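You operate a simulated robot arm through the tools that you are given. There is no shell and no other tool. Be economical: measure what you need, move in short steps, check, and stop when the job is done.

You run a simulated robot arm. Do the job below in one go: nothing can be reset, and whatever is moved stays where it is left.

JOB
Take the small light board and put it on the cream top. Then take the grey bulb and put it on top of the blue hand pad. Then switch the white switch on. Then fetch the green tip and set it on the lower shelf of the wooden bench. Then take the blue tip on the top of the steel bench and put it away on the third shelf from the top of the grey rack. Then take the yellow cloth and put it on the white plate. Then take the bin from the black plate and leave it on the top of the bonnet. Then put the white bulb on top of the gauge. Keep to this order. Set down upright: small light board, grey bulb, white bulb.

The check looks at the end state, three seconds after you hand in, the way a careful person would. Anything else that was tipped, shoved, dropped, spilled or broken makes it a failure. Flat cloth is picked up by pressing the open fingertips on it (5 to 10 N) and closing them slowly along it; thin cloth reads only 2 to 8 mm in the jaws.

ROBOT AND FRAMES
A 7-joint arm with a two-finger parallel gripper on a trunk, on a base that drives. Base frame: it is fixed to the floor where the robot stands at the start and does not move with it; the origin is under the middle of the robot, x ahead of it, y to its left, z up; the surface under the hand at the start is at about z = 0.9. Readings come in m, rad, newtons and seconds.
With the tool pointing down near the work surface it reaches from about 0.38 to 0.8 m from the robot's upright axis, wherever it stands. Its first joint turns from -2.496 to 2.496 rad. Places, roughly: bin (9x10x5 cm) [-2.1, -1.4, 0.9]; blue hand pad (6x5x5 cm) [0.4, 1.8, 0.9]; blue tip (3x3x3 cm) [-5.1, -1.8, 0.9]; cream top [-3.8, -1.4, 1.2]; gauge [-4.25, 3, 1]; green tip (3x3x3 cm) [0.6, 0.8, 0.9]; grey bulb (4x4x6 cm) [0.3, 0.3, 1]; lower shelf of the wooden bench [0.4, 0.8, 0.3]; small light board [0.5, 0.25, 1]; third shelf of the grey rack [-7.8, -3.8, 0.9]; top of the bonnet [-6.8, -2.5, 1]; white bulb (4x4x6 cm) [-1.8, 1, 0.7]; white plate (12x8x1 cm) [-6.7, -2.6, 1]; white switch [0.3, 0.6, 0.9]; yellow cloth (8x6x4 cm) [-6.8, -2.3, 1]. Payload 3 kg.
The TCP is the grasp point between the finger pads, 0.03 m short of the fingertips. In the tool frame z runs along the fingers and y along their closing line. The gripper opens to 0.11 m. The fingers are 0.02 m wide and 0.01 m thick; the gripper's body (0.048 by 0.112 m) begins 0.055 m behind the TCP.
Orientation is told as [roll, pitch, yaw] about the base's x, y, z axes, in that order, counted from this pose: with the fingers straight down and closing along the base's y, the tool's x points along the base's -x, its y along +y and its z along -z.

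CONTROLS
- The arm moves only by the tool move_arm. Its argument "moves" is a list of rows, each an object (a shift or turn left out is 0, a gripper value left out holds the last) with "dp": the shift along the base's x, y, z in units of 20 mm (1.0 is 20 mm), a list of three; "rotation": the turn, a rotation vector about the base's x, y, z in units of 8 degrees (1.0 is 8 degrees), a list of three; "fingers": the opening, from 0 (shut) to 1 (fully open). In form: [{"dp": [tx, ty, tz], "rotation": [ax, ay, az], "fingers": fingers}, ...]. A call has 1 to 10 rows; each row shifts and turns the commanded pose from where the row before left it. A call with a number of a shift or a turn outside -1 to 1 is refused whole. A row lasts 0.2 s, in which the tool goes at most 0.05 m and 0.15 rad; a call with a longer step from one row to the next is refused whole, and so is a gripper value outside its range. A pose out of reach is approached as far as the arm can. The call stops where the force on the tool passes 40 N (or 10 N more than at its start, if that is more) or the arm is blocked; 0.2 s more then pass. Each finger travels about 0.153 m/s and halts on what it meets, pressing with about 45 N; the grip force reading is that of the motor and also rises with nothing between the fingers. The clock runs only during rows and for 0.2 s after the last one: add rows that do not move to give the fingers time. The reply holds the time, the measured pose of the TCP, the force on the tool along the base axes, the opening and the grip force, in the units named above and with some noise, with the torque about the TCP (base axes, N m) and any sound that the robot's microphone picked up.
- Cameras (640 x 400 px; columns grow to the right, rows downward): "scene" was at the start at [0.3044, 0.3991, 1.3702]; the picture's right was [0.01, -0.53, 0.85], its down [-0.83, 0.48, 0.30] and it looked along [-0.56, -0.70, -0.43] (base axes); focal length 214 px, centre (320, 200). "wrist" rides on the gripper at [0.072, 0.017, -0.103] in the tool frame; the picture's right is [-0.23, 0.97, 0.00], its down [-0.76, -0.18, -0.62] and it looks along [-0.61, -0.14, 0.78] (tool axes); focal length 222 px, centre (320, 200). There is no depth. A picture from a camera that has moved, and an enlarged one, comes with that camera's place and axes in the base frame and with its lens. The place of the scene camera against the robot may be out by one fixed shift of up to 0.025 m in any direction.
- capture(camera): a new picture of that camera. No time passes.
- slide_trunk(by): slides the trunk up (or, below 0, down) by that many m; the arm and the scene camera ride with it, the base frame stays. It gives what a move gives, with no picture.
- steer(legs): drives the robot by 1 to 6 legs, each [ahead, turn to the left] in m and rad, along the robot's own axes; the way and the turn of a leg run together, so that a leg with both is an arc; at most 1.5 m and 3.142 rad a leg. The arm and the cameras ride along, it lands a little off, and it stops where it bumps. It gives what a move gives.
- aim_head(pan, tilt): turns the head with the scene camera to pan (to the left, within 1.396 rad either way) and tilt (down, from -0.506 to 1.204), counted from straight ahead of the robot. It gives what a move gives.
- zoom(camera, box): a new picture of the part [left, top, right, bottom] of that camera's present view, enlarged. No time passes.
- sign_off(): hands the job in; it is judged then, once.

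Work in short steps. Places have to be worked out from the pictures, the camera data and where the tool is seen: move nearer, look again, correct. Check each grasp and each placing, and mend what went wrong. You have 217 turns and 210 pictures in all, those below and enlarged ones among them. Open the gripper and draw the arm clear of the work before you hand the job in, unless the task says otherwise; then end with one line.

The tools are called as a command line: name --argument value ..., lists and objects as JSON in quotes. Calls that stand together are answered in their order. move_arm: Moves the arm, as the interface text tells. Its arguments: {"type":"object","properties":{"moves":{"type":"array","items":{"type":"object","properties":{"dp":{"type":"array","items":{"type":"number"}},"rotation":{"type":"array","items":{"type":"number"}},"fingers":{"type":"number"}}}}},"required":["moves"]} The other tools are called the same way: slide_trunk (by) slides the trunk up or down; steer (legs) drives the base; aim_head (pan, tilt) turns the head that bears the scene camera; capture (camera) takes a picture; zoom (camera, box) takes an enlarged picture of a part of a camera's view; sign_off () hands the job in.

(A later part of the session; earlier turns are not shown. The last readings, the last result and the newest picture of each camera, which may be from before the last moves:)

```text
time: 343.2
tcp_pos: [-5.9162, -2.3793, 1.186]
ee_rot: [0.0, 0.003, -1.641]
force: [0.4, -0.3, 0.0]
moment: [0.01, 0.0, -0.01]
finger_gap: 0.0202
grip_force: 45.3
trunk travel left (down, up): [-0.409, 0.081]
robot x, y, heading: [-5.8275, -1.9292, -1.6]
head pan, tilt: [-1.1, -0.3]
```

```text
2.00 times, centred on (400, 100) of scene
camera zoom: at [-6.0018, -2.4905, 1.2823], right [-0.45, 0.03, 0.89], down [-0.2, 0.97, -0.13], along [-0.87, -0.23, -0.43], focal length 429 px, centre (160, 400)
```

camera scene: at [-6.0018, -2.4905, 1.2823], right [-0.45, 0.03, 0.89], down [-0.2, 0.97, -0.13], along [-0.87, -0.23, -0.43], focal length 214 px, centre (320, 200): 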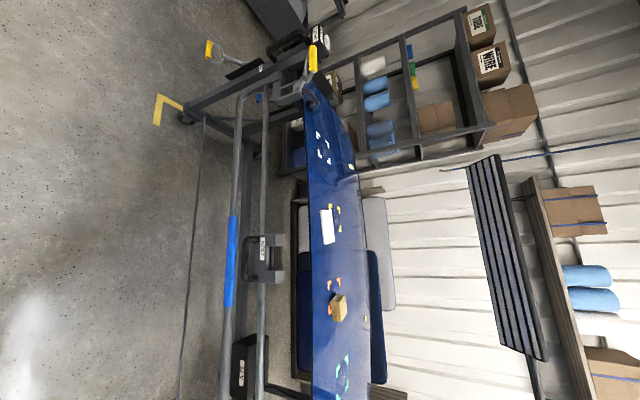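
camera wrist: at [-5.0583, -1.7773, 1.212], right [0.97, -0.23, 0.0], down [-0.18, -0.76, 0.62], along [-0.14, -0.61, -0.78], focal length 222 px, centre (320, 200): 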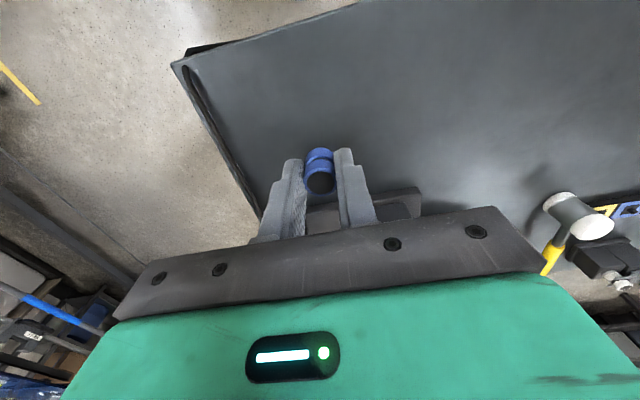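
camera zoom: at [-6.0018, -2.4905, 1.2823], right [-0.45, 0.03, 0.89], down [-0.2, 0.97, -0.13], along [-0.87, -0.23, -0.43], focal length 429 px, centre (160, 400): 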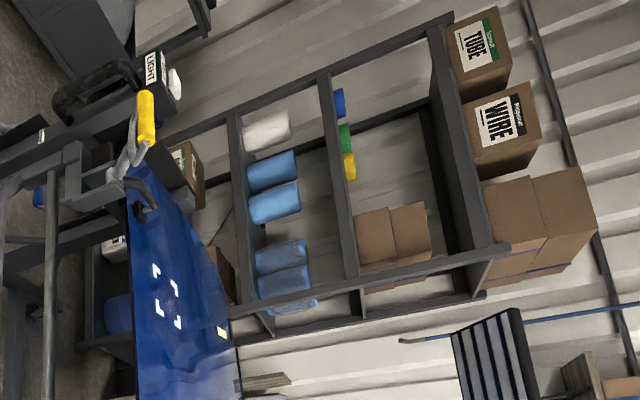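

Third shelf (z≈0.9) holds rolls; rack front faces +x around x≈−7.6. Drive down to y≈−3.8 and turn to face it.

steer --legs '[[1.4, 0.03], [0.45, 0], [0, -1.57]]'

aim_head --pan 0.0 --tilt -0.5

capture --camera "scene"

aim_head --pan -1.2 --tilt -0.5

capture --camera "scene"

```text
time: 356.6
tcp_pos: [-6.3041, -3.7186, 1.1862]
ee_rot: [-0.003, 0.002, 3.082]
force: [0.4, -0.5, -0.1]
moment: [-0.02, -0.01, 0.02]
finger_gap: 0.0203
grip_force: 45.1
trunk travel left (down, up): [-0.409, 0.081]
robot x, y, heading: [-5.8581, -3.8583, 3.124]
head pan, tilt: [-1.1, -0.3]
```

```text
time: 357.9
tcp_pos: [-6.3031, -3.7189, 1.1871]
ee_rot: [-0.001, 0.003, 3.083]
force: [-0.8, 0.0, -1.0]
moment: [-0.01, 0.0, -0.02]
finger_gap: 0.0202
grip_force: 44.8
trunk travel left (down, up): [-0.409, 0.081]
robot x, y, heading: [-5.8537, -3.8597, 3.126]
head pan, tilt: [0.0, -0.499]
```

```text
77 pictures are left
camera scene: at [-6.4595, -3.6913, 1.2514], right [0.06, 1.0, 0.0], down [0.88, -0.05, -0.48], along [-0.48, 0.03, -0.88], focal length 214 px, centre (320, 200)
```

scene: 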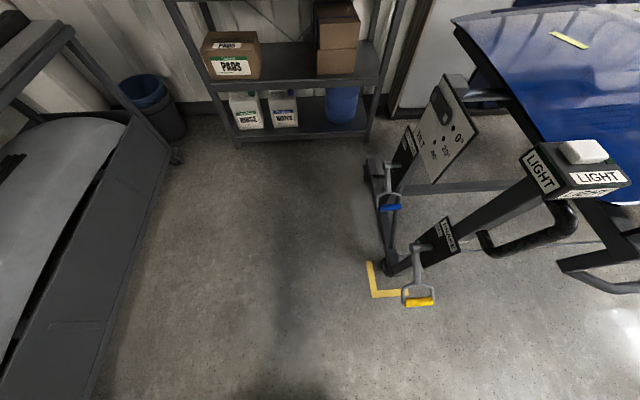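

```text
time: 359.3
tcp_pos: [-6.3039, -3.7203, 1.1879]
ee_rot: [-0.002, 0.002, 3.083]
force: [0.6, -0.2, -0.3]
moment: [0.0, -0.02, 0.02]
finger_gap: 0.0204
grip_force: 44.8
trunk travel left (down, up): [-0.409, 0.081]
robot x, y, heading: [-5.8532, -3.8553, 3.128]
head pan, tilt: [-1.201, -0.499]
```

```text
76 pictures are left
camera scene: at [-6.4559, -3.629, 1.2943], right [0.02, 0.36, 0.93], down [0.9, 0.39, -0.17], along [-0.43, 0.85, -0.32], focal length 214 px, centre (320, 200)
```

scene: 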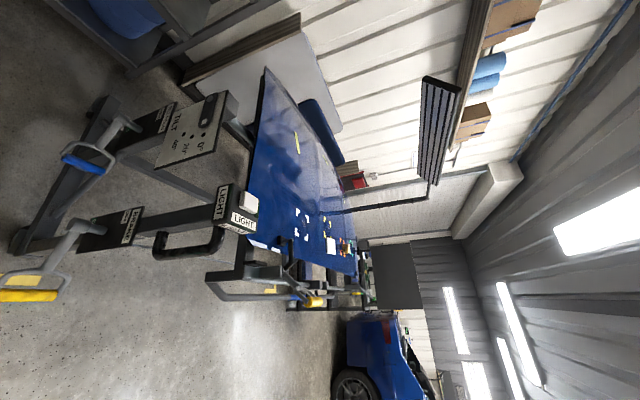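

The rack is straight ahead (front x≈−7.6, y −4.25…−3.3). Drive 0.85 m closer and inspect the third shelf.

steer --legs '[[0.85, 0.02]]'

capture --camera "wrist"

aim_head --pan 0.0 --tilt -0.5

capture --camera "scene"

```text
time: 363.8
tcp_pos: [-7.1489, -3.7342, 1.1872]
ee_rot: [-0.002, 0.0, 3.111]
force: [-0.7, -0.6, -0.2]
moment: [-0.02, 0.0, -0.01]
finger_gap: 0.0204
grip_force: 44.5
trunk travel left (down, up): [-0.409, 0.081]
robot x, y, heading: [-6.6967, -3.8603, -3.126]
head pan, tilt: [-1.201, -0.499]
```

```text
75 pictures are left
camera wrist: at [-7.0767, -3.7528, 1.2919], right [-0.26, -0.97, 0.0], down [-0.76, 0.2, 0.62], along [-0.6, 0.16, -0.78], focal length 222 px, centre (320, 200)
```

wrist: 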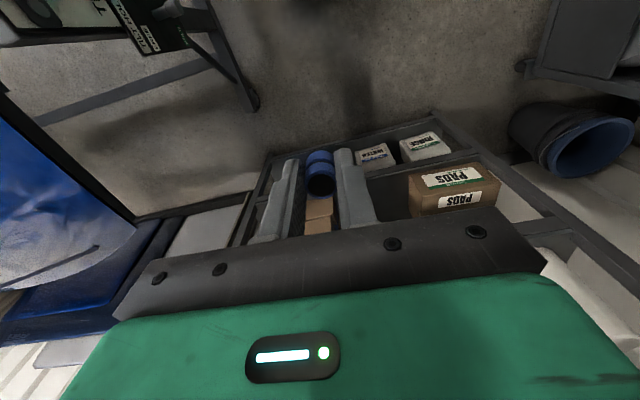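

```text
time: 365.2
tcp_pos: [-7.1488, -3.7348, 1.1876]
ee_rot: [-0.003, 0.002, 3.112]
force: [-0.4, 0.2, 0.1]
moment: [-0.02, 0.0, -0.03]
finger_gap: 0.0205
grip_force: 45.4
trunk travel left (down, up): [-0.409, 0.081]
robot x, y, heading: [-6.6942, -3.8602, -3.124]
head pan, tilt: [0.0, -0.499]
```

```text
74 pictures are left
camera scene: at [-7.3051, -3.7106, 1.252], right [0.03, 1.0, 0.0], down [0.88, -0.03, -0.48], along [-0.48, 0.02, -0.88], focal length 214 px, centre (320, 200)
```

scene: 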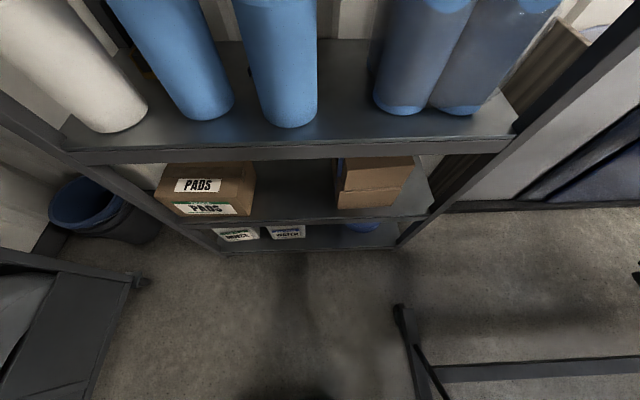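

The third shelf has a free gap at (≈−7.68,−3.65) between rolls. Tilt 25° forward, retract slightly, and drive 0.32 m closer.

move_arm --moves '[{"dp": [0.5, 0.4, -0.5], "rotation": [0, 1, 0]}, {"dp": [0.5, 0.4, -0.5], "rotation": [0, 1, 0]}, {"dp": [0.5, 0.4, -0.5], "rotation": [0, 1, 0]}, {"dp": [0.5, 0.4, -0.5], "rotation": [0, 0.12, 0]}, {"dp": [0, 0.4, -0.5]}, {"dp": [0, 0.4, -0.5]}]'

steer --legs '[[0.32, -0.01]]'

aim_head --pan 0.0 --tilt 0.1

capture --camera "scene"

capture --camera "wrist"

```text
time: 366.6
tcp_pos: [-7.1084, -3.6862, 1.1269]
ee_rot: [0.011, -0.434, 3.109]
force: [0.4, 0.5, -1.0]
moment: [0.0, 0.02, -0.03]
finger_gap: 0.0202
grip_force: 44.7
trunk travel left (down, up): [-0.409, 0.081]
robot x, y, heading: [-6.6948, -3.862, -3.125]
head pan, tilt: [0.0, -0.499]
```

```text
time: 368.7
tcp_pos: [-7.4234, -3.6849, 1.127]
ee_rot: [0.014, -0.434, 3.101]
force: [-0.2, 0.5, -0.2]
moment: [0.01, -0.02, 0.01]
finger_gap: 0.0205
grip_force: 45.0
trunk travel left (down, up): [-0.409, 0.081]
robot x, y, heading: [-7.0087, -3.8634, -3.135]
head pan, tilt: [0.0, -0.499]
```

```text
time: 369.7
tcp_pos: [-7.4231, -3.6851, 1.129]
ee_rot: [0.014, -0.435, 3.101]
force: [0.8, 0.0, -1.0]
moment: [-0.03, -0.03, -0.01]
finger_gap: 0.0203
grip_force: 45.5
trunk travel left (down, up): [-0.409, 0.081]
robot x, y, heading: [-7.0149, -3.863, -3.135]
head pan, tilt: [0.0, 0.099]
```

```text
73 pictures are left
camera scene: at [-7.5056, -3.6631, 1.2068], right [0.04, 1.0, -0.01], down [0.94, -0.04, -0.33], along [-0.33, 0.0, -0.94], focal length 214 px, centre (320, 200)
```

scene: 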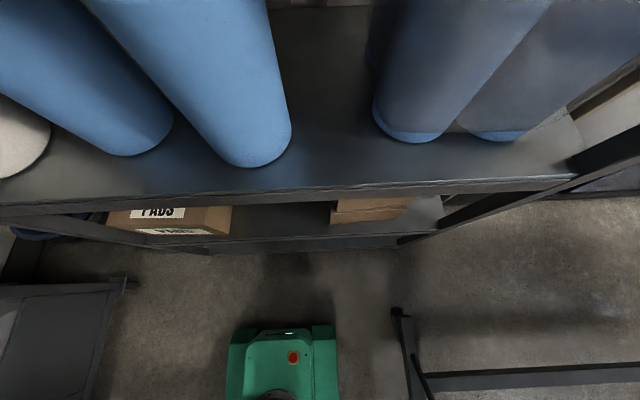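

```text
72 pictures are left
camera wrist: at [-7.3148, -3.7054, 1.1931], right [-0.24, -0.96, 0.11], down [-0.42, 0.2, 0.88], along [-0.87, 0.17, -0.46], focal length 222 px, centre (320, 200)
```

wrist: 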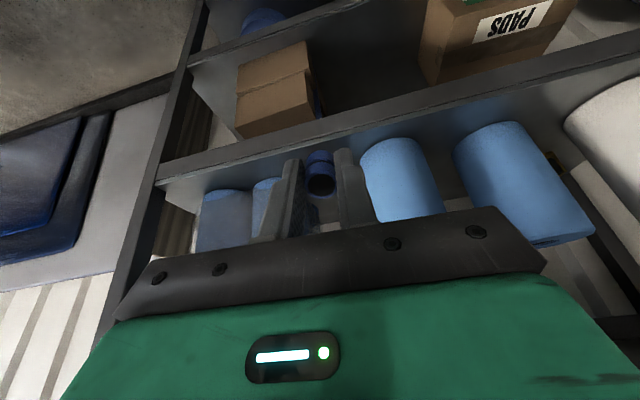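

Gap centre y≈−3.652. Move in toward (−7.66,−3.652, 0.99).

move_arm --moves '[{"dp": [-1, 0.2, -0.5]}, {"dp": [-1, 0.2, -0.5]}, {"dp": [-1, 0.2, -0.5]}, {"dp": [-1, 0.2, -0.5]}, {"dp": [-1, 0.2, -0.6]}, {"dp": [-1, 0.2, -0.6]}, {"dp": [-1, 0.2, -0.6]}, {"dp": [-1, 0.2, -0.6]}, {"dp": [-1, 0.05, -0.6]}, {"dp": [-1, 0, -0.6]}]'

capture --camera "wrist"

capture --camera "scene"

```text
time: 371.9
tcp_pos: [-7.6248, -3.6527, 1.0151]
ee_rot: [0.013, -0.432, 3.1]
force: [0.2, 0.6, -0.2]
moment: [-0.02, 0.0, -0.02]
finger_gap: 0.0203
grip_force: 44.8
trunk travel left (down, up): [-0.409, 0.081]
robot x, y, heading: [-7.0093, -3.8619, -3.135]
head pan, tilt: [0.0, 0.099]
```

```text
71 pictures are left
camera wrist: at [-7.5162, -3.6724, 1.0795], right [-0.24, -0.96, 0.11], down [-0.42, 0.2, 0.88], along [-0.87, 0.17, -0.46], focal length 222 px, centre (320, 200)
```

wrist: 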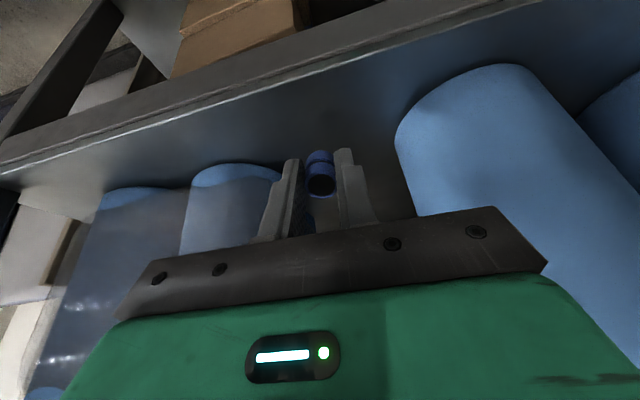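

```text
70 pictures are left
camera scene: at [-7.7069, -3.6301, 1.093], right [0.04, 1.0, -0.01], down [0.94, -0.04, -0.33], along [-0.33, 0.0, -0.94], focal length 214 px, centre (320, 200)
```

scene: 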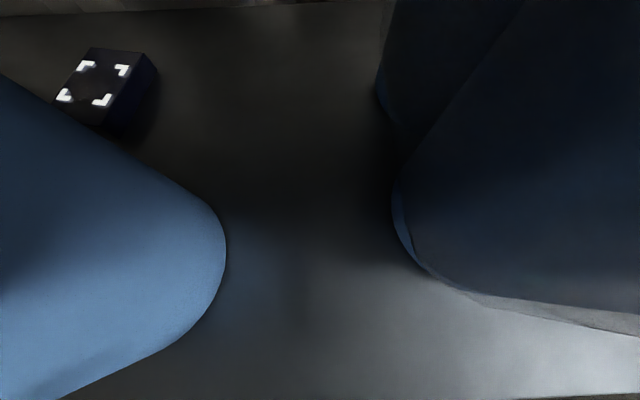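

Room on both sides. Continue to x −7.66 and lower gently.

move_arm --moves '[{"dp": [-0.9, 0, -0.8]}, {"dp": [-0.9, 0, -0.8]}, {"dp": [0, 0, -0.8]}, {"dp": [0, 0, -0.4]}]'

capture --camera "wrist"

```text
time: 372.9
tcp_pos: [-7.6599, -3.6528, 0.9601]
ee_rot: [0.012, -0.436, 3.099]
force: [-0.7, 0.0, -1.1]
moment: [0.0, 0.01, -0.01]
finger_gap: 0.0204
grip_force: 45.3
trunk travel left (down, up): [-0.409, 0.081]
robot x, y, heading: [-7.0101, -3.8627, -3.14]
head pan, tilt: [0.0, 0.099]
```

```text
69 pictures are left
camera wrist: at [-7.5514, -3.6723, 1.0246], right [-0.24, -0.96, 0.11], down [-0.42, 0.2, 0.88], along [-0.87, 0.17, -0.46], focal length 222 px, centre (320, 200)
```

wrist: 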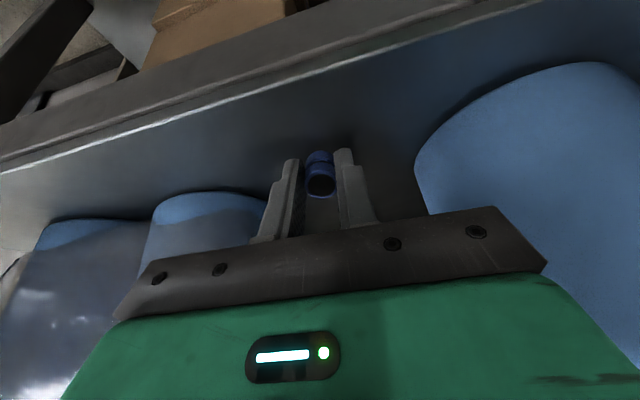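

move_arm --moves '[{"dp": [0, 0, -0.25]}, {"dp": [0, 0, -0.2]}, {"dp": [0, 0, -0.15]}, {"dp": [0, 0, -0.15]}]'

```text
time: 373.6
tcp_pos: [-7.6623, -3.6512, 0.9548]
ee_rot: [0.008, -0.445, 3.101]
force: [4.9, -2.5, 20.4]
moment: [-0.01, 0.0, 0.07]
finger_gap: 0.0201
grip_force: 44.6
trunk travel left (down, up): [-0.409, 0.081]
robot x, y, heading: [-7.0104, -3.8596, -3.139]
head pan, tilt: [0.0, 0.099]
stopped in row 3: the force on the tool passed its limit at 43 N (the readings are from after the stop); the commanded pose is now the measured one
```

Contact. Reduce tilt by ~6° so the tip settles flat, then open slowly.

move_arm --moves '[{"dp": [0, 0, 0.1], "rotation": [0, -0.4, 0]}, {"dp": [0, 0, 0], "rotation": [0, -0.4, 0]}, {"dp": [0, 0, -0.05]}, {"fingers": 0.21}, {"fingers": 0.24}, {"fingers": 0.3}, {"fingers": 0.38}, {}]'

capture --camera "wrist"

```text
time: 375.4
tcp_pos: [-7.6633, -3.6507, 0.9546]
ee_rot: [0.006, -0.331, 3.099]
force: [0.0, -0.3, 1.2]
moment: [-0.01, 0.03, -0.03]
finger_gap: 0.0414
grip_force: 0.1
trunk travel left (down, up): [-0.409, 0.081]
robot x, y, heading: [-7.0087, -3.8666, -3.136]
head pan, tilt: [0.0, 0.099]
```

```text
68 pictures are left
camera wrist: at [-7.5616, -3.671, 1.03], right [-0.25, -0.96, 0.08], down [-0.51, 0.2, 0.84], along [-0.82, 0.17, -0.54], focal length 222 px, centre (320, 200)
```

wrist: 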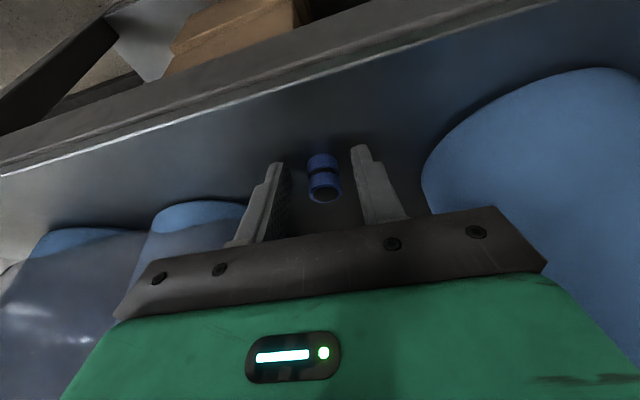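

Tip stands on the shelf. Withdraw along the tool axis and out, then verify.

move_arm --moves '[{"dp": [0.33, 0, 0.9]}, {"dp": [0.33, 0, 0.9]}, {"dp": [0.6, 0, 0.5]}, {"dp": [1, 0, 0.3]}, {"dp": [1, 0, 0.3]}, {"dp": [1, 0, 0.2]}, {"dp": [1, 0, 0.2]}, {"dp": [1, 0, 0]}, {"dp": [1, 0, 0]}]'

capture --camera "wrist"

```text
time: 377.4
tcp_pos: [-7.5165, -3.6514, 1.0198]
ee_rot: [0.008, -0.327, 3.102]
force: [0.2, -0.6, 0.5]
moment: [-0.01, 0.03, 0.02]
finger_gap: 0.0418
grip_force: 0.2
trunk travel left (down, up): [-0.409, 0.081]
robot x, y, heading: [-7.0111, -3.8671, -3.134]
head pan, tilt: [0.0, 0.099]
```

```text
67 pictures are left
camera wrist: at [-7.4155, -3.6712, 1.0952], right [-0.25, -0.96, 0.08], down [-0.51, 0.2, 0.83], along [-0.82, 0.17, -0.54], focal length 222 px, centre (320, 200)
```

wrist: 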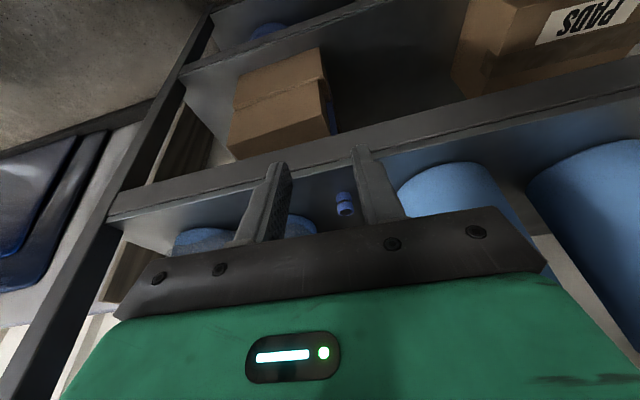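

Task 5 done. Reverse out, untilt, and drive round to the bonnet at y≈−2.45.

steer --legs '[[-1.15, 0]]'

move_arm --moves '[{"dp": [0.3, 0, 1], "rotation": [0, -1, 0]}, {"dp": [0.3, 0, 1], "rotation": [0, -1, 0]}, {"dp": [0.3, 0, 1], "rotation": [0, -0.36, 0]}, {"dp": [0.3, 0, 1]}, {"dp": [0.3, 0, 1]}, {"dp": [0.3, 0, 1]}, {"dp": [0.3, 0, 1]}, {"dp": [0.3, 0, 1]}, {"dp": [0, 0, 1]}, {"dp": [0, 0, 1]}]'

steer --legs '[[0, -1.57], [1.45, 0], [0, 1.57]]'

aim_head --pan 0.0 --tilt -0.4

capture --camera "scene"

```text
time: 383.4
tcp_pos: [-6.355, -3.6431, 1.0193]
ee_rot: [0.005, -0.33, 3.105]
force: [0.5, -0.3, 0.9]
moment: [0.01, 0.05, -0.02]
finger_gap: 0.0417
grip_force: 0.1
trunk travel left (down, up): [-0.409, 0.081]
robot x, y, heading: [-5.8524, -3.8559, -3.125]
head pan, tilt: [0.0, 0.099]
```

```text
time: 385.6
tcp_pos: [-6.3094, -3.644, 1.2197]
ee_rot: [-0.007, 0.0, 3.11]
force: [0.4, 0.3, -0.2]
moment: [0.0, -0.01, 0.01]
finger_gap: 0.0417
grip_force: 0.0
trunk travel left (down, up): [-0.409, 0.081]
robot x, y, heading: [-5.8483, -3.8573, -3.132]
head pan, tilt: [0.0, 0.099]
```

```text
time: 400.6
tcp_pos: [-6.3561, -2.2022, 1.219]
ee_rot: [-0.007, 0.001, -3.142]
force: [-1.4, 0.5, -0.2]
moment: [-0.04, -0.01, -0.02]
finger_gap: 0.0418
grip_force: 0.0
trunk travel left (down, up): [-0.409, 0.081]
robot x, y, heading: [-5.8908, -2.3389, -3.103]
head pan, tilt: [0.0, 0.099]
```

```text
time: 401.6
tcp_pos: [-6.3551, -2.2021, 1.2198]
ee_rot: [-0.007, -0.001, -3.142]
force: [0.4, -1.4, 1.0]
moment: [0.02, 0.03, 0.01]
finger_gap: 0.0418
grip_force: 0.1
trunk travel left (down, up): [-0.409, 0.081]
robot x, y, heading: [-5.8883, -2.3386, -3.1]
head pan, tilt: [0.0, -0.4]
```

```text
66 pictures are left
camera scene: at [-6.5056, -2.1843, 1.2791], right [0.0, 1.0, 0.01], down [0.92, 0.0, -0.39], along [-0.39, 0.01, -0.92], focal length 214 px, centre (320, 200)
```

scene: 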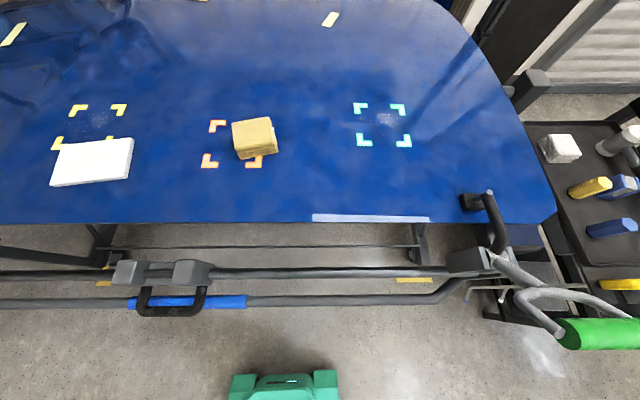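

Cloth (folded yellow block) ≈(−6.72,−2.30) and white plate ≈(−6.68,−2.545) are clear. Drive 0.13 m closer and hover over the cloth with open fingers.

steer --legs '[[0.13, 0]]'

move_arm --moves '[{"dp": [-0.8, -0.9, -0.4], "fingers": 0.95}, {"dp": [-0.8, -0.9, -0.4]}, {"dp": [-0.8, -0.9, -0.4]}, {"dp": [-0.8, -0.9, -0.4]}, {"dp": [-0.8, -0.9, -0.4]}, {"dp": [-0.8, 0, -0.4]}, {"dp": [-0.8, 0, -0.4]}, {"dp": [-0.8, 0, -0.4]}]'

aim_head --pan 0.0 --tilt 0.4

capture --camera "scene"

capture --camera "wrist"

```text
time: 402.9
tcp_pos: [-6.4879, -2.2089, 1.2208]
ee_rot: [-0.008, 0.0, -3.138]
force: [-0.4, 0.4, 1.2]
moment: [-0.03, 0.03, 0.03]
finger_gap: 0.0418
grip_force: 0.2
trunk travel left (down, up): [-0.409, 0.081]
robot x, y, heading: [-6.0232, -2.3474, -3.103]
head pan, tilt: [0.0, -0.4]
```

```text
time: 404.7
tcp_pos: [-6.6181, -2.2998, 1.1562]
ee_rot: [-0.007, 0.0, -3.137]
force: [-0.5, -0.7, 0.0]
moment: [-0.01, -0.01, 0.01]
finger_gap: 0.1048
grip_force: 0.1
trunk travel left (down, up): [-0.409, 0.081]
robot x, y, heading: [-6.0198, -2.3417, -3.099]
head pan, tilt: [0.0, -0.4]
```

```text
time: 405.8
tcp_pos: [-6.6168, -2.3004, 1.1562]
ee_rot: [-0.006, 0.0, -3.137]
force: [0.6, 0.3, 0.0]
moment: [0.02, 0.0, 0.0]
finger_gap: 0.1042
grip_force: 0.1
trunk travel left (down, up): [-0.409, 0.081]
robot x, y, heading: [-6.0233, -2.3451, -3.098]
head pan, tilt: [0.0, 0.4]
```

```text
65 pictures are left
camera scene: at [-6.6965, -2.2814, 1.1951], right [0.0, 1.0, 0.01], down [0.92, 0.0, 0.39], along [0.39, 0.01, -0.92], focal length 214 px, centre (320, 200)
```

scene: 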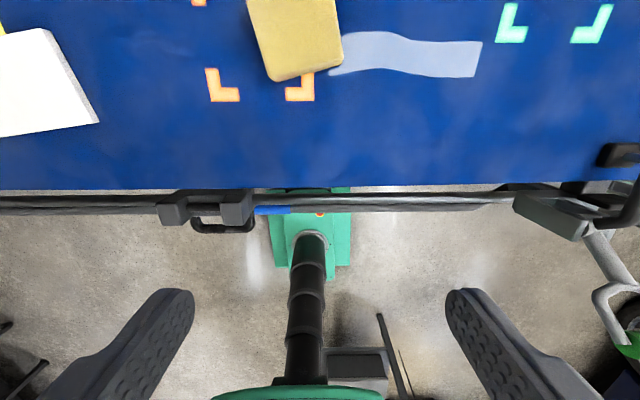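

```text
64 pictures are left
camera wrist: at [-6.5442, -2.3167, 1.2608], right [-0.22, -0.97, -0.01], down [-0.76, 0.17, 0.62], along [-0.61, 0.14, -0.78], focal length 222 px, centre (320, 200)
```

wrist: 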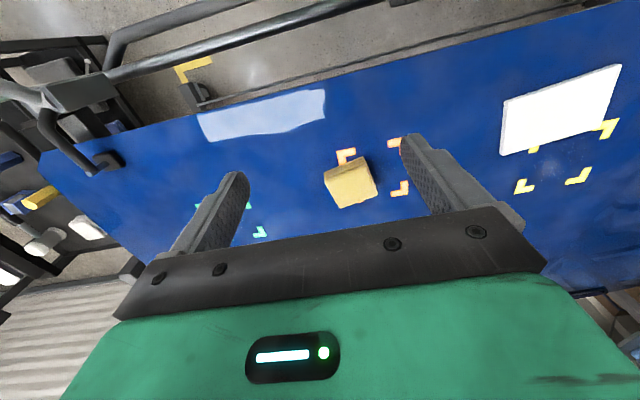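

Cloth centre ≈(−6.748,−2.322), rotated ~10°, top z≈0.99, bonnet surface ≈0.95. Align yaw and move above it.

move_arm --moves '[{"dp": [-1, -0.15, -0.5], "rotation": [0, 0, 0.65]}, {"dp": [-1, -0.15, -0.5], "rotation": [0, 0, 0.65]}, {"dp": [-1, -0.15, -0.5]}, {"dp": [-1, -0.15, -0.5]}, {"dp": [-1, -0.15, -0.5]}, {"dp": [-1, -0.15, -0.5]}, {"dp": [-0.55, -0.2, -0.8]}]'

capture --camera "wrist"

capture --camera "scene"

```text
time: 407.4
tcp_pos: [-6.7489, -2.322, 1.0785]
ee_rot: [-0.006, 0.001, -2.956]
force: [0.1, -0.4, 0.4]
moment: [0.07, 0.0, 0.02]
finger_gap: 0.1046
grip_force: 0.1
trunk travel left (down, up): [-0.409, 0.081]
robot x, y, heading: [-6.0234, -2.344, -3.095]
head pan, tilt: [0.0, 0.4]
```

```text
63 pictures are left
camera wrist: at [-6.6732, -2.3254, 1.1828], right [-0.04, -1.0, -0.01], down [-0.78, 0.03, 0.62], along [-0.62, 0.03, -0.78], focal length 222 px, centre (320, 200)
```

wrist: 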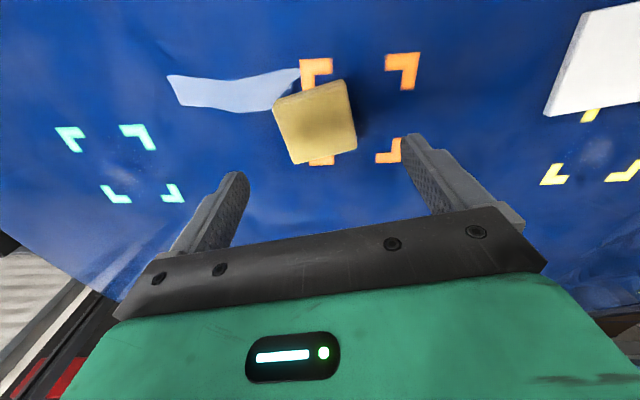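

```text
62 pictures are left
camera scene: at [-6.8261, -2.3167, 1.117], right [-0.18, 0.98, 0.01], down [0.91, 0.17, 0.39], along [0.38, 0.08, -0.92], focal length 214 px, centre (320, 200)
```

scene: 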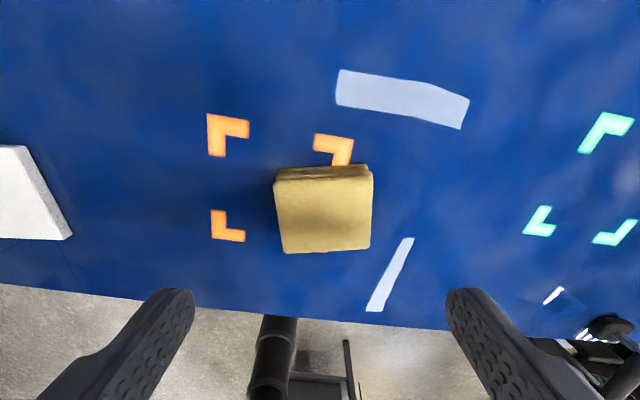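

Aligned. Descend to TCP z≈0.99 and close softly on the cloth.

move_arm --moves '[{"dp": [-0.2, 0, -1]}, {"dp": [0, 0, -1]}, {"dp": [0, 0, -1]}, {"dp": [0, 0, -1]}, {"dp": [0, 0, -0.3]}, {"fingers": 0.75}, {"fingers": 0.6}, {"fingers": 0.5}]'

capture --camera "wrist"

```text
time: 409.2
tcp_pos: [-6.7517, -2.3213, 0.9948]
ee_rot: [-0.009, 0.0, -2.956]
force: [-0.1, -0.8, -0.4]
moment: [-0.03, -0.01, -0.02]
finger_gap: 0.0687
grip_force: 44.9
trunk travel left (down, up): [-0.409, 0.081]
robot x, y, heading: [-6.026, -2.3471, -3.102]
head pan, tilt: [0.0, 0.4]
```

```text
61 pictures are left
camera wrist: at [-6.677, -2.3253, 1.0992], right [-0.04, -1.0, -0.01], down [-0.78, 0.03, 0.62], along [-0.62, 0.03, -0.78], focal length 222 px, centre (320, 200)
```

wrist: 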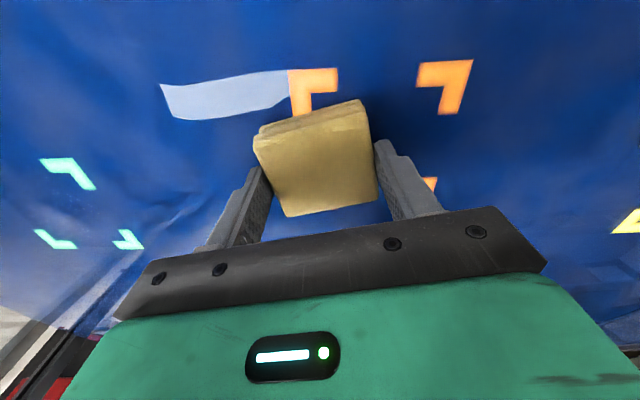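

Gripped at 69 mm. Lift and confirm.

move_arm --moves '[{"dp": [0, 0, 0.5]}, {"dp": [0, 0, 1]}, {"dp": [0, 0, 1]}, {"dp": [0, 0, 1]}, {"dp": [0, 0, 1]}, {"dp": [0.3, -1, 0.5]}, {"dp": [0.3, -1, 0]}, {"dp": [0.3, -1, 0]}, {"dp": [0.3, -1, 0]}, {"dp": [0.3, -1, 0]}]'

aim_head --pan -0.4 --tilt 0.2

capture --camera "scene"

capture --camera "wrist"

```text
time: 411.4
tcp_pos: [-6.7204, -2.4225, 1.0954]
ee_rot: [-0.007, -0.001, -2.957]
force: [-0.2, -0.1, -0.1]
moment: [-0.02, 0.02, 0.01]
finger_gap: 0.0685
grip_force: 45.5
trunk travel left (down, up): [-0.409, 0.081]
robot x, y, heading: [-6.0221, -2.3462, -3.099]
head pan, tilt: [0.0, 0.4]
```

```text
time: 412.3
tcp_pos: [-6.721, -2.4225, 1.0957]
ee_rot: [-0.007, 0.001, -2.957]
force: [0.0, 0.1, -0.2]
moment: [0.01, 0.03, 0.0]
finger_gap: 0.0686
grip_force: 45.2
trunk travel left (down, up): [-0.409, 0.081]
robot x, y, heading: [-6.0203, -2.3434, -3.101]
head pan, tilt: [-0.4, 0.201]
```

```text
60 pictures are left
camera scene: at [-6.8232, -2.3852, 1.141], right [-0.17, 0.9, 0.39], down [0.98, 0.1, 0.18], along [0.13, 0.42, -0.9], focal length 214 px, centre (320, 200)
```

scene: 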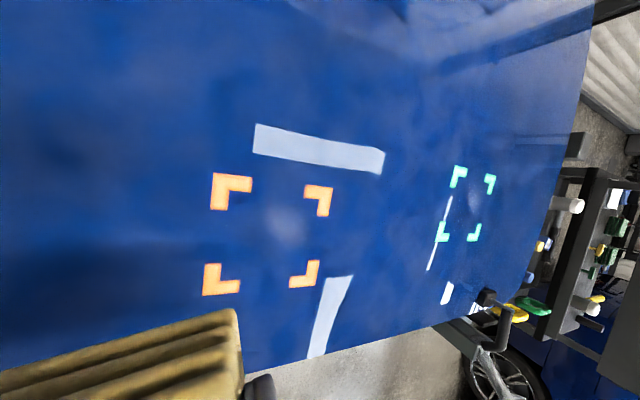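

```text
59 pictures are left
camera wrist: at [-6.6455, -2.426, 1.1998], right [-0.04, -1.0, -0.01], down [-0.78, 0.03, 0.62], along [-0.62, 0.03, -0.78], focal length 222 px, centre (320, 200)
```

wrist: 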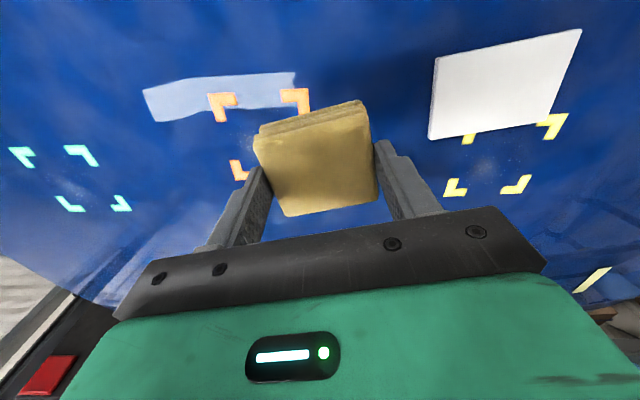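

Cloth is held. Plate centre ≈(−6.70,−2.596). Move above the plate.

move_arm --moves '[{"dp": [0.1, -1, 0]}, {"dp": [0.1, -1, 0]}, {"dp": [0.1, -1, 0]}, {"dp": [0.1, -1, 0]}, {"dp": [0.1, -1, 0]}, {"dp": [0.1, -1, 0]}, {"dp": [0.1, -1, 0]}, {"dp": [0.1, -1, 0]}, {"dp": [0.2, -0.7, -1]}]'

capture --camera "wrist"

aim_head --pan 0 --tilt 0.2

capture --camera "scene"

```text
time: 414.3
tcp_pos: [-6.7013, -2.5957, 1.0739]
ee_rot: [-0.008, 0.0, -2.956]
force: [-0.2, 0.4, -0.2]
moment: [-0.05, 0.0, -0.01]
finger_gap: 0.0683
grip_force: 44.4
trunk travel left (down, up): [-0.409, 0.081]
robot x, y, heading: [-6.0286, -2.3436, -3.102]
head pan, tilt: [-0.4, 0.201]
```

```text
58 pictures are left
camera wrist: at [-6.6265, -2.5989, 1.179], right [-0.04, -1.0, -0.01], down [-0.78, 0.03, 0.62], along [-0.62, 0.03, -0.78], focal length 222 px, centre (320, 200)
```

wrist: 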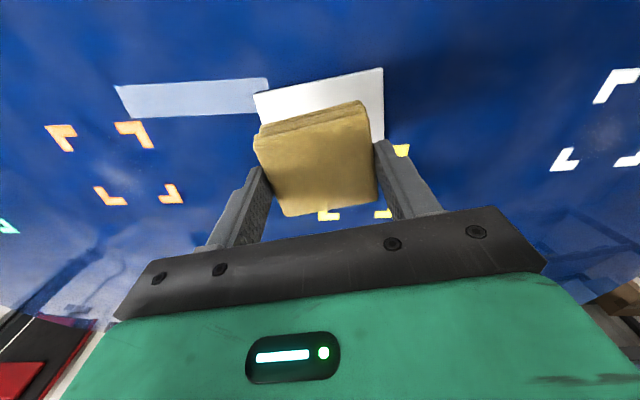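

```text
time: 415.1
tcp_pos: [-6.7006, -2.5955, 1.0742]
ee_rot: [-0.007, 0.0, -2.958]
force: [0.6, -1.3, 0.2]
moment: [0.01, -0.01, 0.01]
finger_gap: 0.0686
grip_force: 45.2
trunk travel left (down, up): [-0.409, 0.081]
robot x, y, heading: [-6.024, -2.3433, -3.103]
head pan, tilt: [0.0, 0.201]
```

```text
57 pictures are left
camera scene: at [-6.7977, -2.5936, 1.1128], right [-0.18, 0.98, 0.01], down [0.96, 0.18, 0.2], along [0.2, 0.04, -0.98], focal length 214 px, centre (320, 200)
```

scene: 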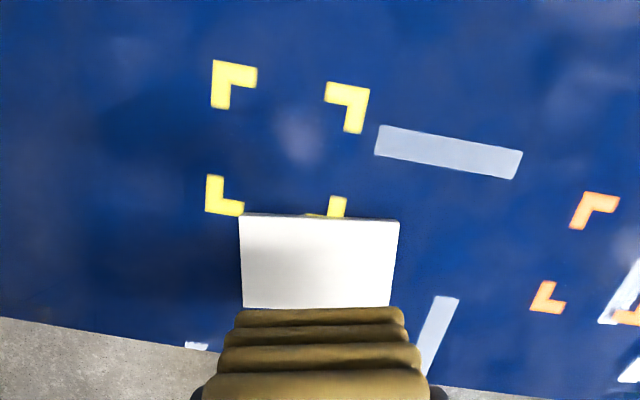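

Fine: shift (−7,−6) mm and lower.

move_arm --moves '[{"dp": [-0.35, -0.3, -0.9]}, {"dp": [0, 0, -0.9]}, {"dp": [0, 0, -0.6]}, {"dp": [0, 0, -0.25]}, {"dp": [0, 0, -0.2]}, {"dp": [0, 0, -0.15]}]'

capture --camera "wrist"

```text
time: 416.5
tcp_pos: [-6.7089, -2.6, 1.0151]
ee_rot: [-0.006, 0.0, -2.956]
force: [0.4, -0.7, -1.0]
moment: [0.03, 0.01, 0.03]
finger_gap: 0.0681
grip_force: 45.3
trunk travel left (down, up): [-0.409, 0.081]
robot x, y, heading: [-6.0217, -2.3453, -3.102]
head pan, tilt: [0.0, 0.201]
```

```text
56 pictures are left
camera wrist: at [-6.6336, -2.6049, 1.1198], right [-0.04, -1.0, -0.01], down [-0.78, 0.03, 0.62], along [-0.62, 0.03, -0.78], focal length 222 px, centre (320, 200)
```

wrist: 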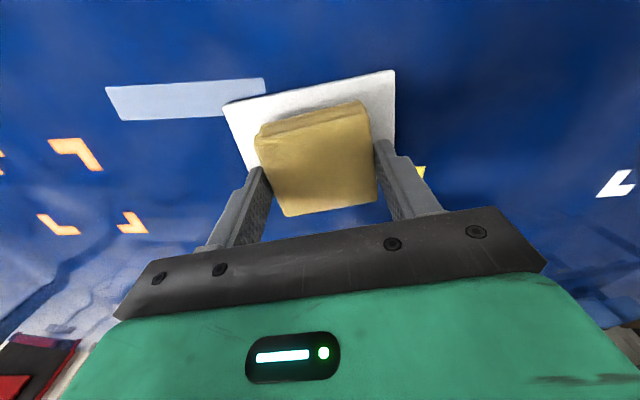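

move_arm --moves '[{"dp": [0, 0, -0.15]}, {"dp": [0, 0, -0.15]}, {"dp": [0, 0, -0.15]}]'

```text
time: 417.3
tcp_pos: [-6.7071, -2.6009, 1.0063]
ee_rot: [-0.006, -0.001, -2.956]
force: [0.7, -0.4, 0.0]
moment: [0.01, -0.05, -0.03]
finger_gap: 0.0684
grip_force: 44.2
trunk travel left (down, up): [-0.409, 0.081]
robot x, y, heading: [-6.0238, -2.3443, -3.1]
head pan, tilt: [0.0, 0.201]
```

move_arm --moves '[{"dp": [0, 0, -0.12]}, {"dp": [0, 0, -0.12]}, {"dp": [0, 0, -0.12]}]'

capture --camera "wrist"

```text
time: 418.1
tcp_pos: [-6.7071, -2.601, 1.0034]
ee_rot: [-0.006, -0.008, -2.957]
force: [-5.6, -0.2, 39.6]
moment: [1.18, 0.01, 0.1]
finger_gap: 0.0684
grip_force: 44.9
trunk travel left (down, up): [-0.409, 0.081]
robot x, y, heading: [-6.0212, -2.3434, -3.098]
head pan, tilt: [0.0, 0.201]
```

```text
55 pictures are left
camera wrist: at [-6.6321, -2.6046, 1.1072], right [-0.04, -1.0, 0.0], down [-0.78, 0.03, 0.63], along [-0.63, 0.03, -0.78], focal length 222 px, centre (320, 200)
```

wrist: 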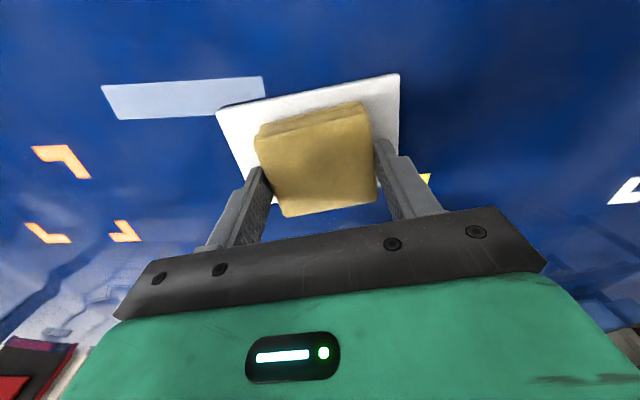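

Contact with the plate. Relieve 3 mm and open slowly.

move_arm --moves '[{"dp": [0, 0, 0.15]}, {"fingers": 0.66}, {"fingers": 0.72}, {"fingers": 0.8}, {"fingers": 0.9}, {"dp": [0, 0, 0.5]}, {"dp": [0, 0, 1]}, {"dp": [0, 0, 1]}, {"dp": [0, 0, 1]}, {"dp": [0, 0, 1]}]'

capture --camera "wrist"

```text
time: 420.3
tcp_pos: [-6.7084, -2.5989, 1.092]
ee_rot: [-0.007, 0.002, -2.955]
force: [0.3, 0.1, -0.6]
moment: [0.01, -0.01, 0.0]
finger_gap: 0.0989
grip_force: 0.1
trunk travel left (down, up): [-0.409, 0.081]
robot x, y, heading: [-6.0224, -2.3422, -3.101]
head pan, tilt: [0.0, 0.201]
```

```text
54 pictures are left
camera wrist: at [-6.6333, -2.6037, 1.1962], right [-0.04, -1.0, -0.01], down [-0.78, 0.03, 0.62], along [-0.62, 0.03, -0.78], focal length 222 px, centre (320, 200)
```

wrist: 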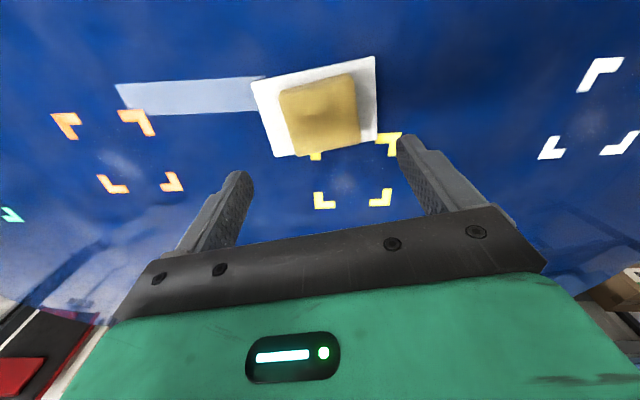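

Cloth lies on the plate. Task 7: retract and drive back to the cart with the bin near (−2.1,−1.4).

move_arm --moves '[{"dp": [1, 0.9, 0.6], "rotation": [0, 0, -0.6]}, {"dp": [1, 0.9, 0.6], "rotation": [0, 0, -0.6]}, {"dp": [1, 0.9, 0.6]}, {"dp": [1, 0.9, 0.6]}, {"dp": [1, 0.9, 0.6]}, {"dp": [1, 0.9, 0.6]}, {"dp": [1, 0.9, 0.6]}, {"dp": [1, 0.9, 0]}, {"dp": [1, 0.9, 0]}, {"dp": [1, 0.9, 0]}]'

steer --legs '[[-0.2, 0], [0, -1.6], [1.5, 0], [0.1, 0], [0, -1.6]]'

```text
time: 422.5
tcp_pos: [-6.507, -2.4223, 1.1757]
ee_rot: [-0.008, -0.001, -3.124]
force: [0.4, 0.1, 0.6]
moment: [0.04, 0.02, -0.04]
finger_gap: 0.0987
grip_force: 0.0
trunk travel left (down, up): [-0.409, 0.081]
robot x, y, heading: [-6.0267, -2.3446, -3.095]
head pan, tilt: [0.0, 0.201]
```

```text
time: 439.9
tcp_pos: [-5.3633, -0.6645, 1.1773]
ee_rot: [-0.006, 0.001, 0.001]
force: [-0.5, 0.5, 0.6]
moment: [-0.02, 0.0, 0.0]
finger_gap: 0.0989
grip_force: 0.1
trunk travel left (down, up): [-0.409, 0.081]
robot x, y, heading: [-5.8458, -0.6749, 0.031]
head pan, tilt: [0.0, 0.201]
```

steer --legs '[[1.4, -0.02], [1.4, 0], [0.9, 0], [0, -1.55]]'

aim_head --pan 0.0 --tilt -0.5

capture --camera "scene"

```text
time: 461.6
tcp_pos: [-2.1806, -1.1045, 1.1761]
ee_rot: [-0.007, 0.001, -1.588]
force: [-0.5, 0.8, 0.5]
moment: [-0.02, 0.02, -0.01]
finger_gap: 0.0989
grip_force: 0.1
trunk travel left (down, up): [-0.409, 0.081]
robot x, y, heading: [-2.1207, -0.617, -1.552]
head pan, tilt: [0.0, 0.201]
```

```text
time: 462.6
tcp_pos: [-2.1801, -1.1041, 1.1768]
ee_rot: [-0.007, 0.0, -1.589]
force: [-0.2, 0.5, -0.1]
moment: [0.01, 0.0, 0.02]
finger_gap: 0.0992
grip_force: 0.0
trunk travel left (down, up): [-0.409, 0.081]
robot x, y, heading: [-2.1207, -0.6097, -1.557]
head pan, tilt: [0.0, -0.499]
```

```text
53 pictures are left
camera scene: at [-2.1885, -1.2355, 1.2415], right [-1.0, 0.02, 0.01], down [0.01, 0.88, -0.48], along [-0.01, -0.48, -0.88], focal length 214 px, centre (320, 200)
```

scene: 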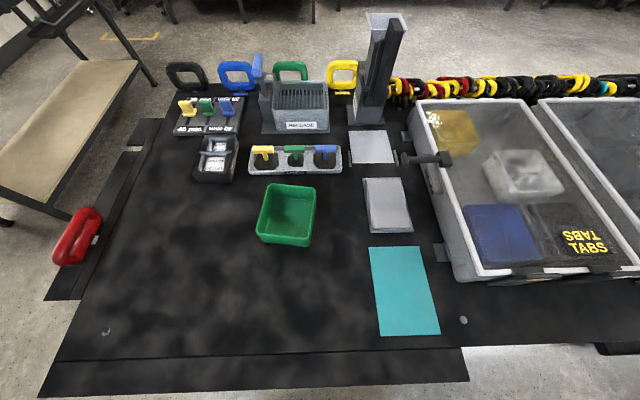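

The green bin sits at ≈(−2.137,−1.39). Zoom to measure it.

zoom --camera "scene" --box '[224, 160, 352, 260]'

capture --camera "wrist"

```text
4.00 times, centred on (288, 210) of scene
camera zoom: at [-2.1885, -1.2355, 1.2415], right [-1.0, 0.02, 0.01], down [0.01, 0.88, -0.48], along [-0.01, -0.48, -0.88], focal length 858 px, centre (448, 160)
```

zoom: 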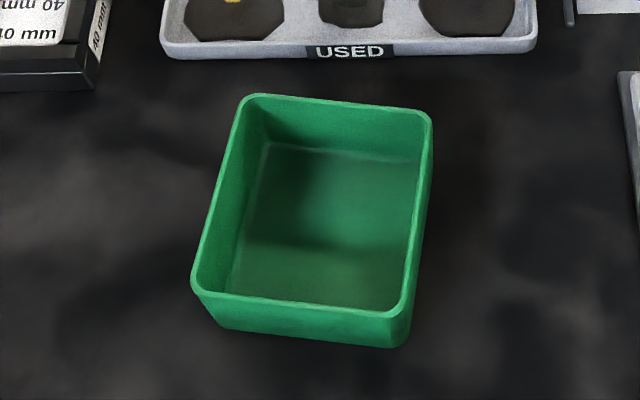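

```text
51 pictures are left
camera wrist: at [-2.1607, -1.0318, 1.2816], right [0.97, -0.24, -0.01], down [-0.19, -0.76, 0.62], along [-0.16, -0.6, -0.78], focal length 222 px, centre (320, 200)
```

wrist: 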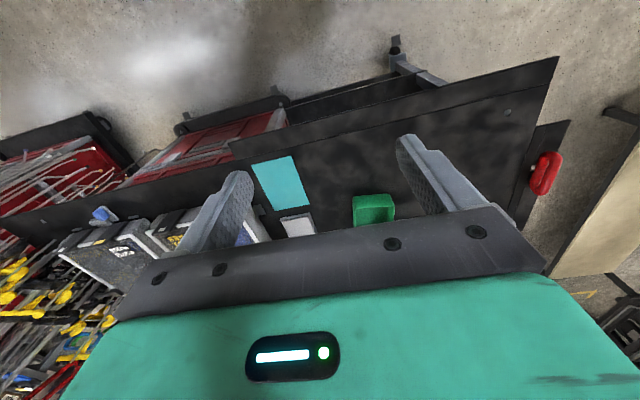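

Bin rim ≈9×10 cm at z≈0.89, centre ≈(−2.128,−1.428), rotated ~5°. Drive 0.2 m closer, open fully, align above it.

steer --legs '[[0.2, 0]]'

move_arm --moves '[{"dp": [0.5, -0.9, -0.5], "rotation": [0, 0, -0.66], "fingers": 1}, {"dp": [0.5, -0.9, -1]}, {"dp": [0.5, -0.9, -1]}, {"dp": [0.5, -0.9, -1]}, {"dp": [0.3, -0.9, -1]}, {"dp": [0.2, -0.9, -1]}, {"dp": [0, -0.6, -1]}]'

aim_head --pan 0.0 --tilt 0.3

capture --camera "scene"

capture --camera "wrist"

```text
time: 464.2
tcp_pos: [-2.1785, -1.3042, 1.1771]
ee_rot: [-0.007, 0.002, -1.592]
force: [-0.3, 0.0, -0.3]
moment: [-0.04, -0.01, -0.01]
finger_gap: 0.0993
grip_force: 0.1
trunk travel left (down, up): [-0.409, 0.081]
robot x, y, heading: [-2.1172, -0.8129, -1.556]
head pan, tilt: [0.0, -0.499]
```

```text
time: 465.8
tcp_pos: [-2.1277, -1.4245, 1.0473]
ee_rot: [-0.005, -0.001, -1.684]
force: [0.4, 0.0, -0.8]
moment: [0.04, 0.01, 0.01]
finger_gap: 0.1105
grip_force: 0.1
trunk travel left (down, up): [-0.409, 0.081]
robot x, y, heading: [-2.1155, -0.8158, -1.559]
head pan, tilt: [0.0, -0.499]
```

```text
time: 466.9
tcp_pos: [-2.1268, -1.4241, 1.0467]
ee_rot: [-0.006, -0.001, -1.686]
force: [0.4, 0.5, 0.4]
moment: [0.02, 0.01, 0.0]
finger_gap: 0.1101
grip_force: 0.1
trunk travel left (down, up): [-0.409, 0.081]
robot x, y, heading: [-2.1156, -0.8193, -1.557]
head pan, tilt: [0.0, 0.3]
```

```text
50 pictures are left
camera scene: at [-2.1429, -1.4871, 1.0854], right [-0.99, 0.11, 0.01], down [0.11, 0.95, 0.29], along [0.03, 0.29, -0.96], focal length 214 px, centre (320, 200)
```

scene: 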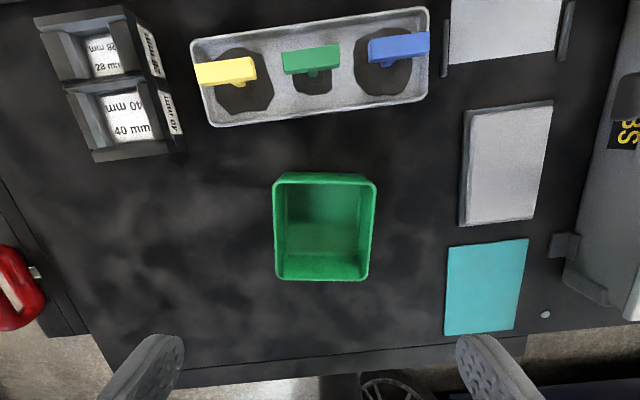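

```text
49 pictures are left
camera wrist: at [-2.1014, -1.3537, 1.1518], right [0.94, -0.34, -0.01], down [-0.26, -0.74, 0.62], along [-0.21, -0.59, -0.78], focal length 222 px, centre (320, 200)
```

wrist: 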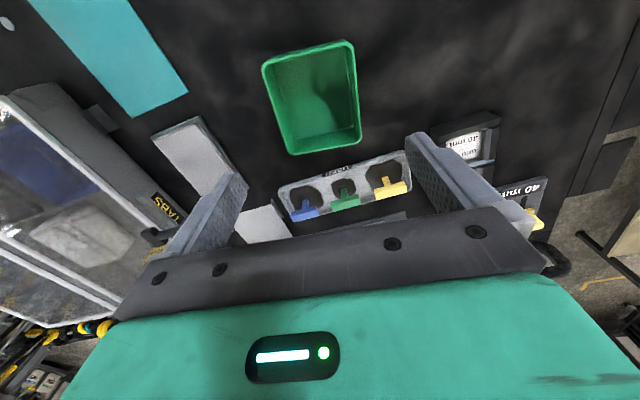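

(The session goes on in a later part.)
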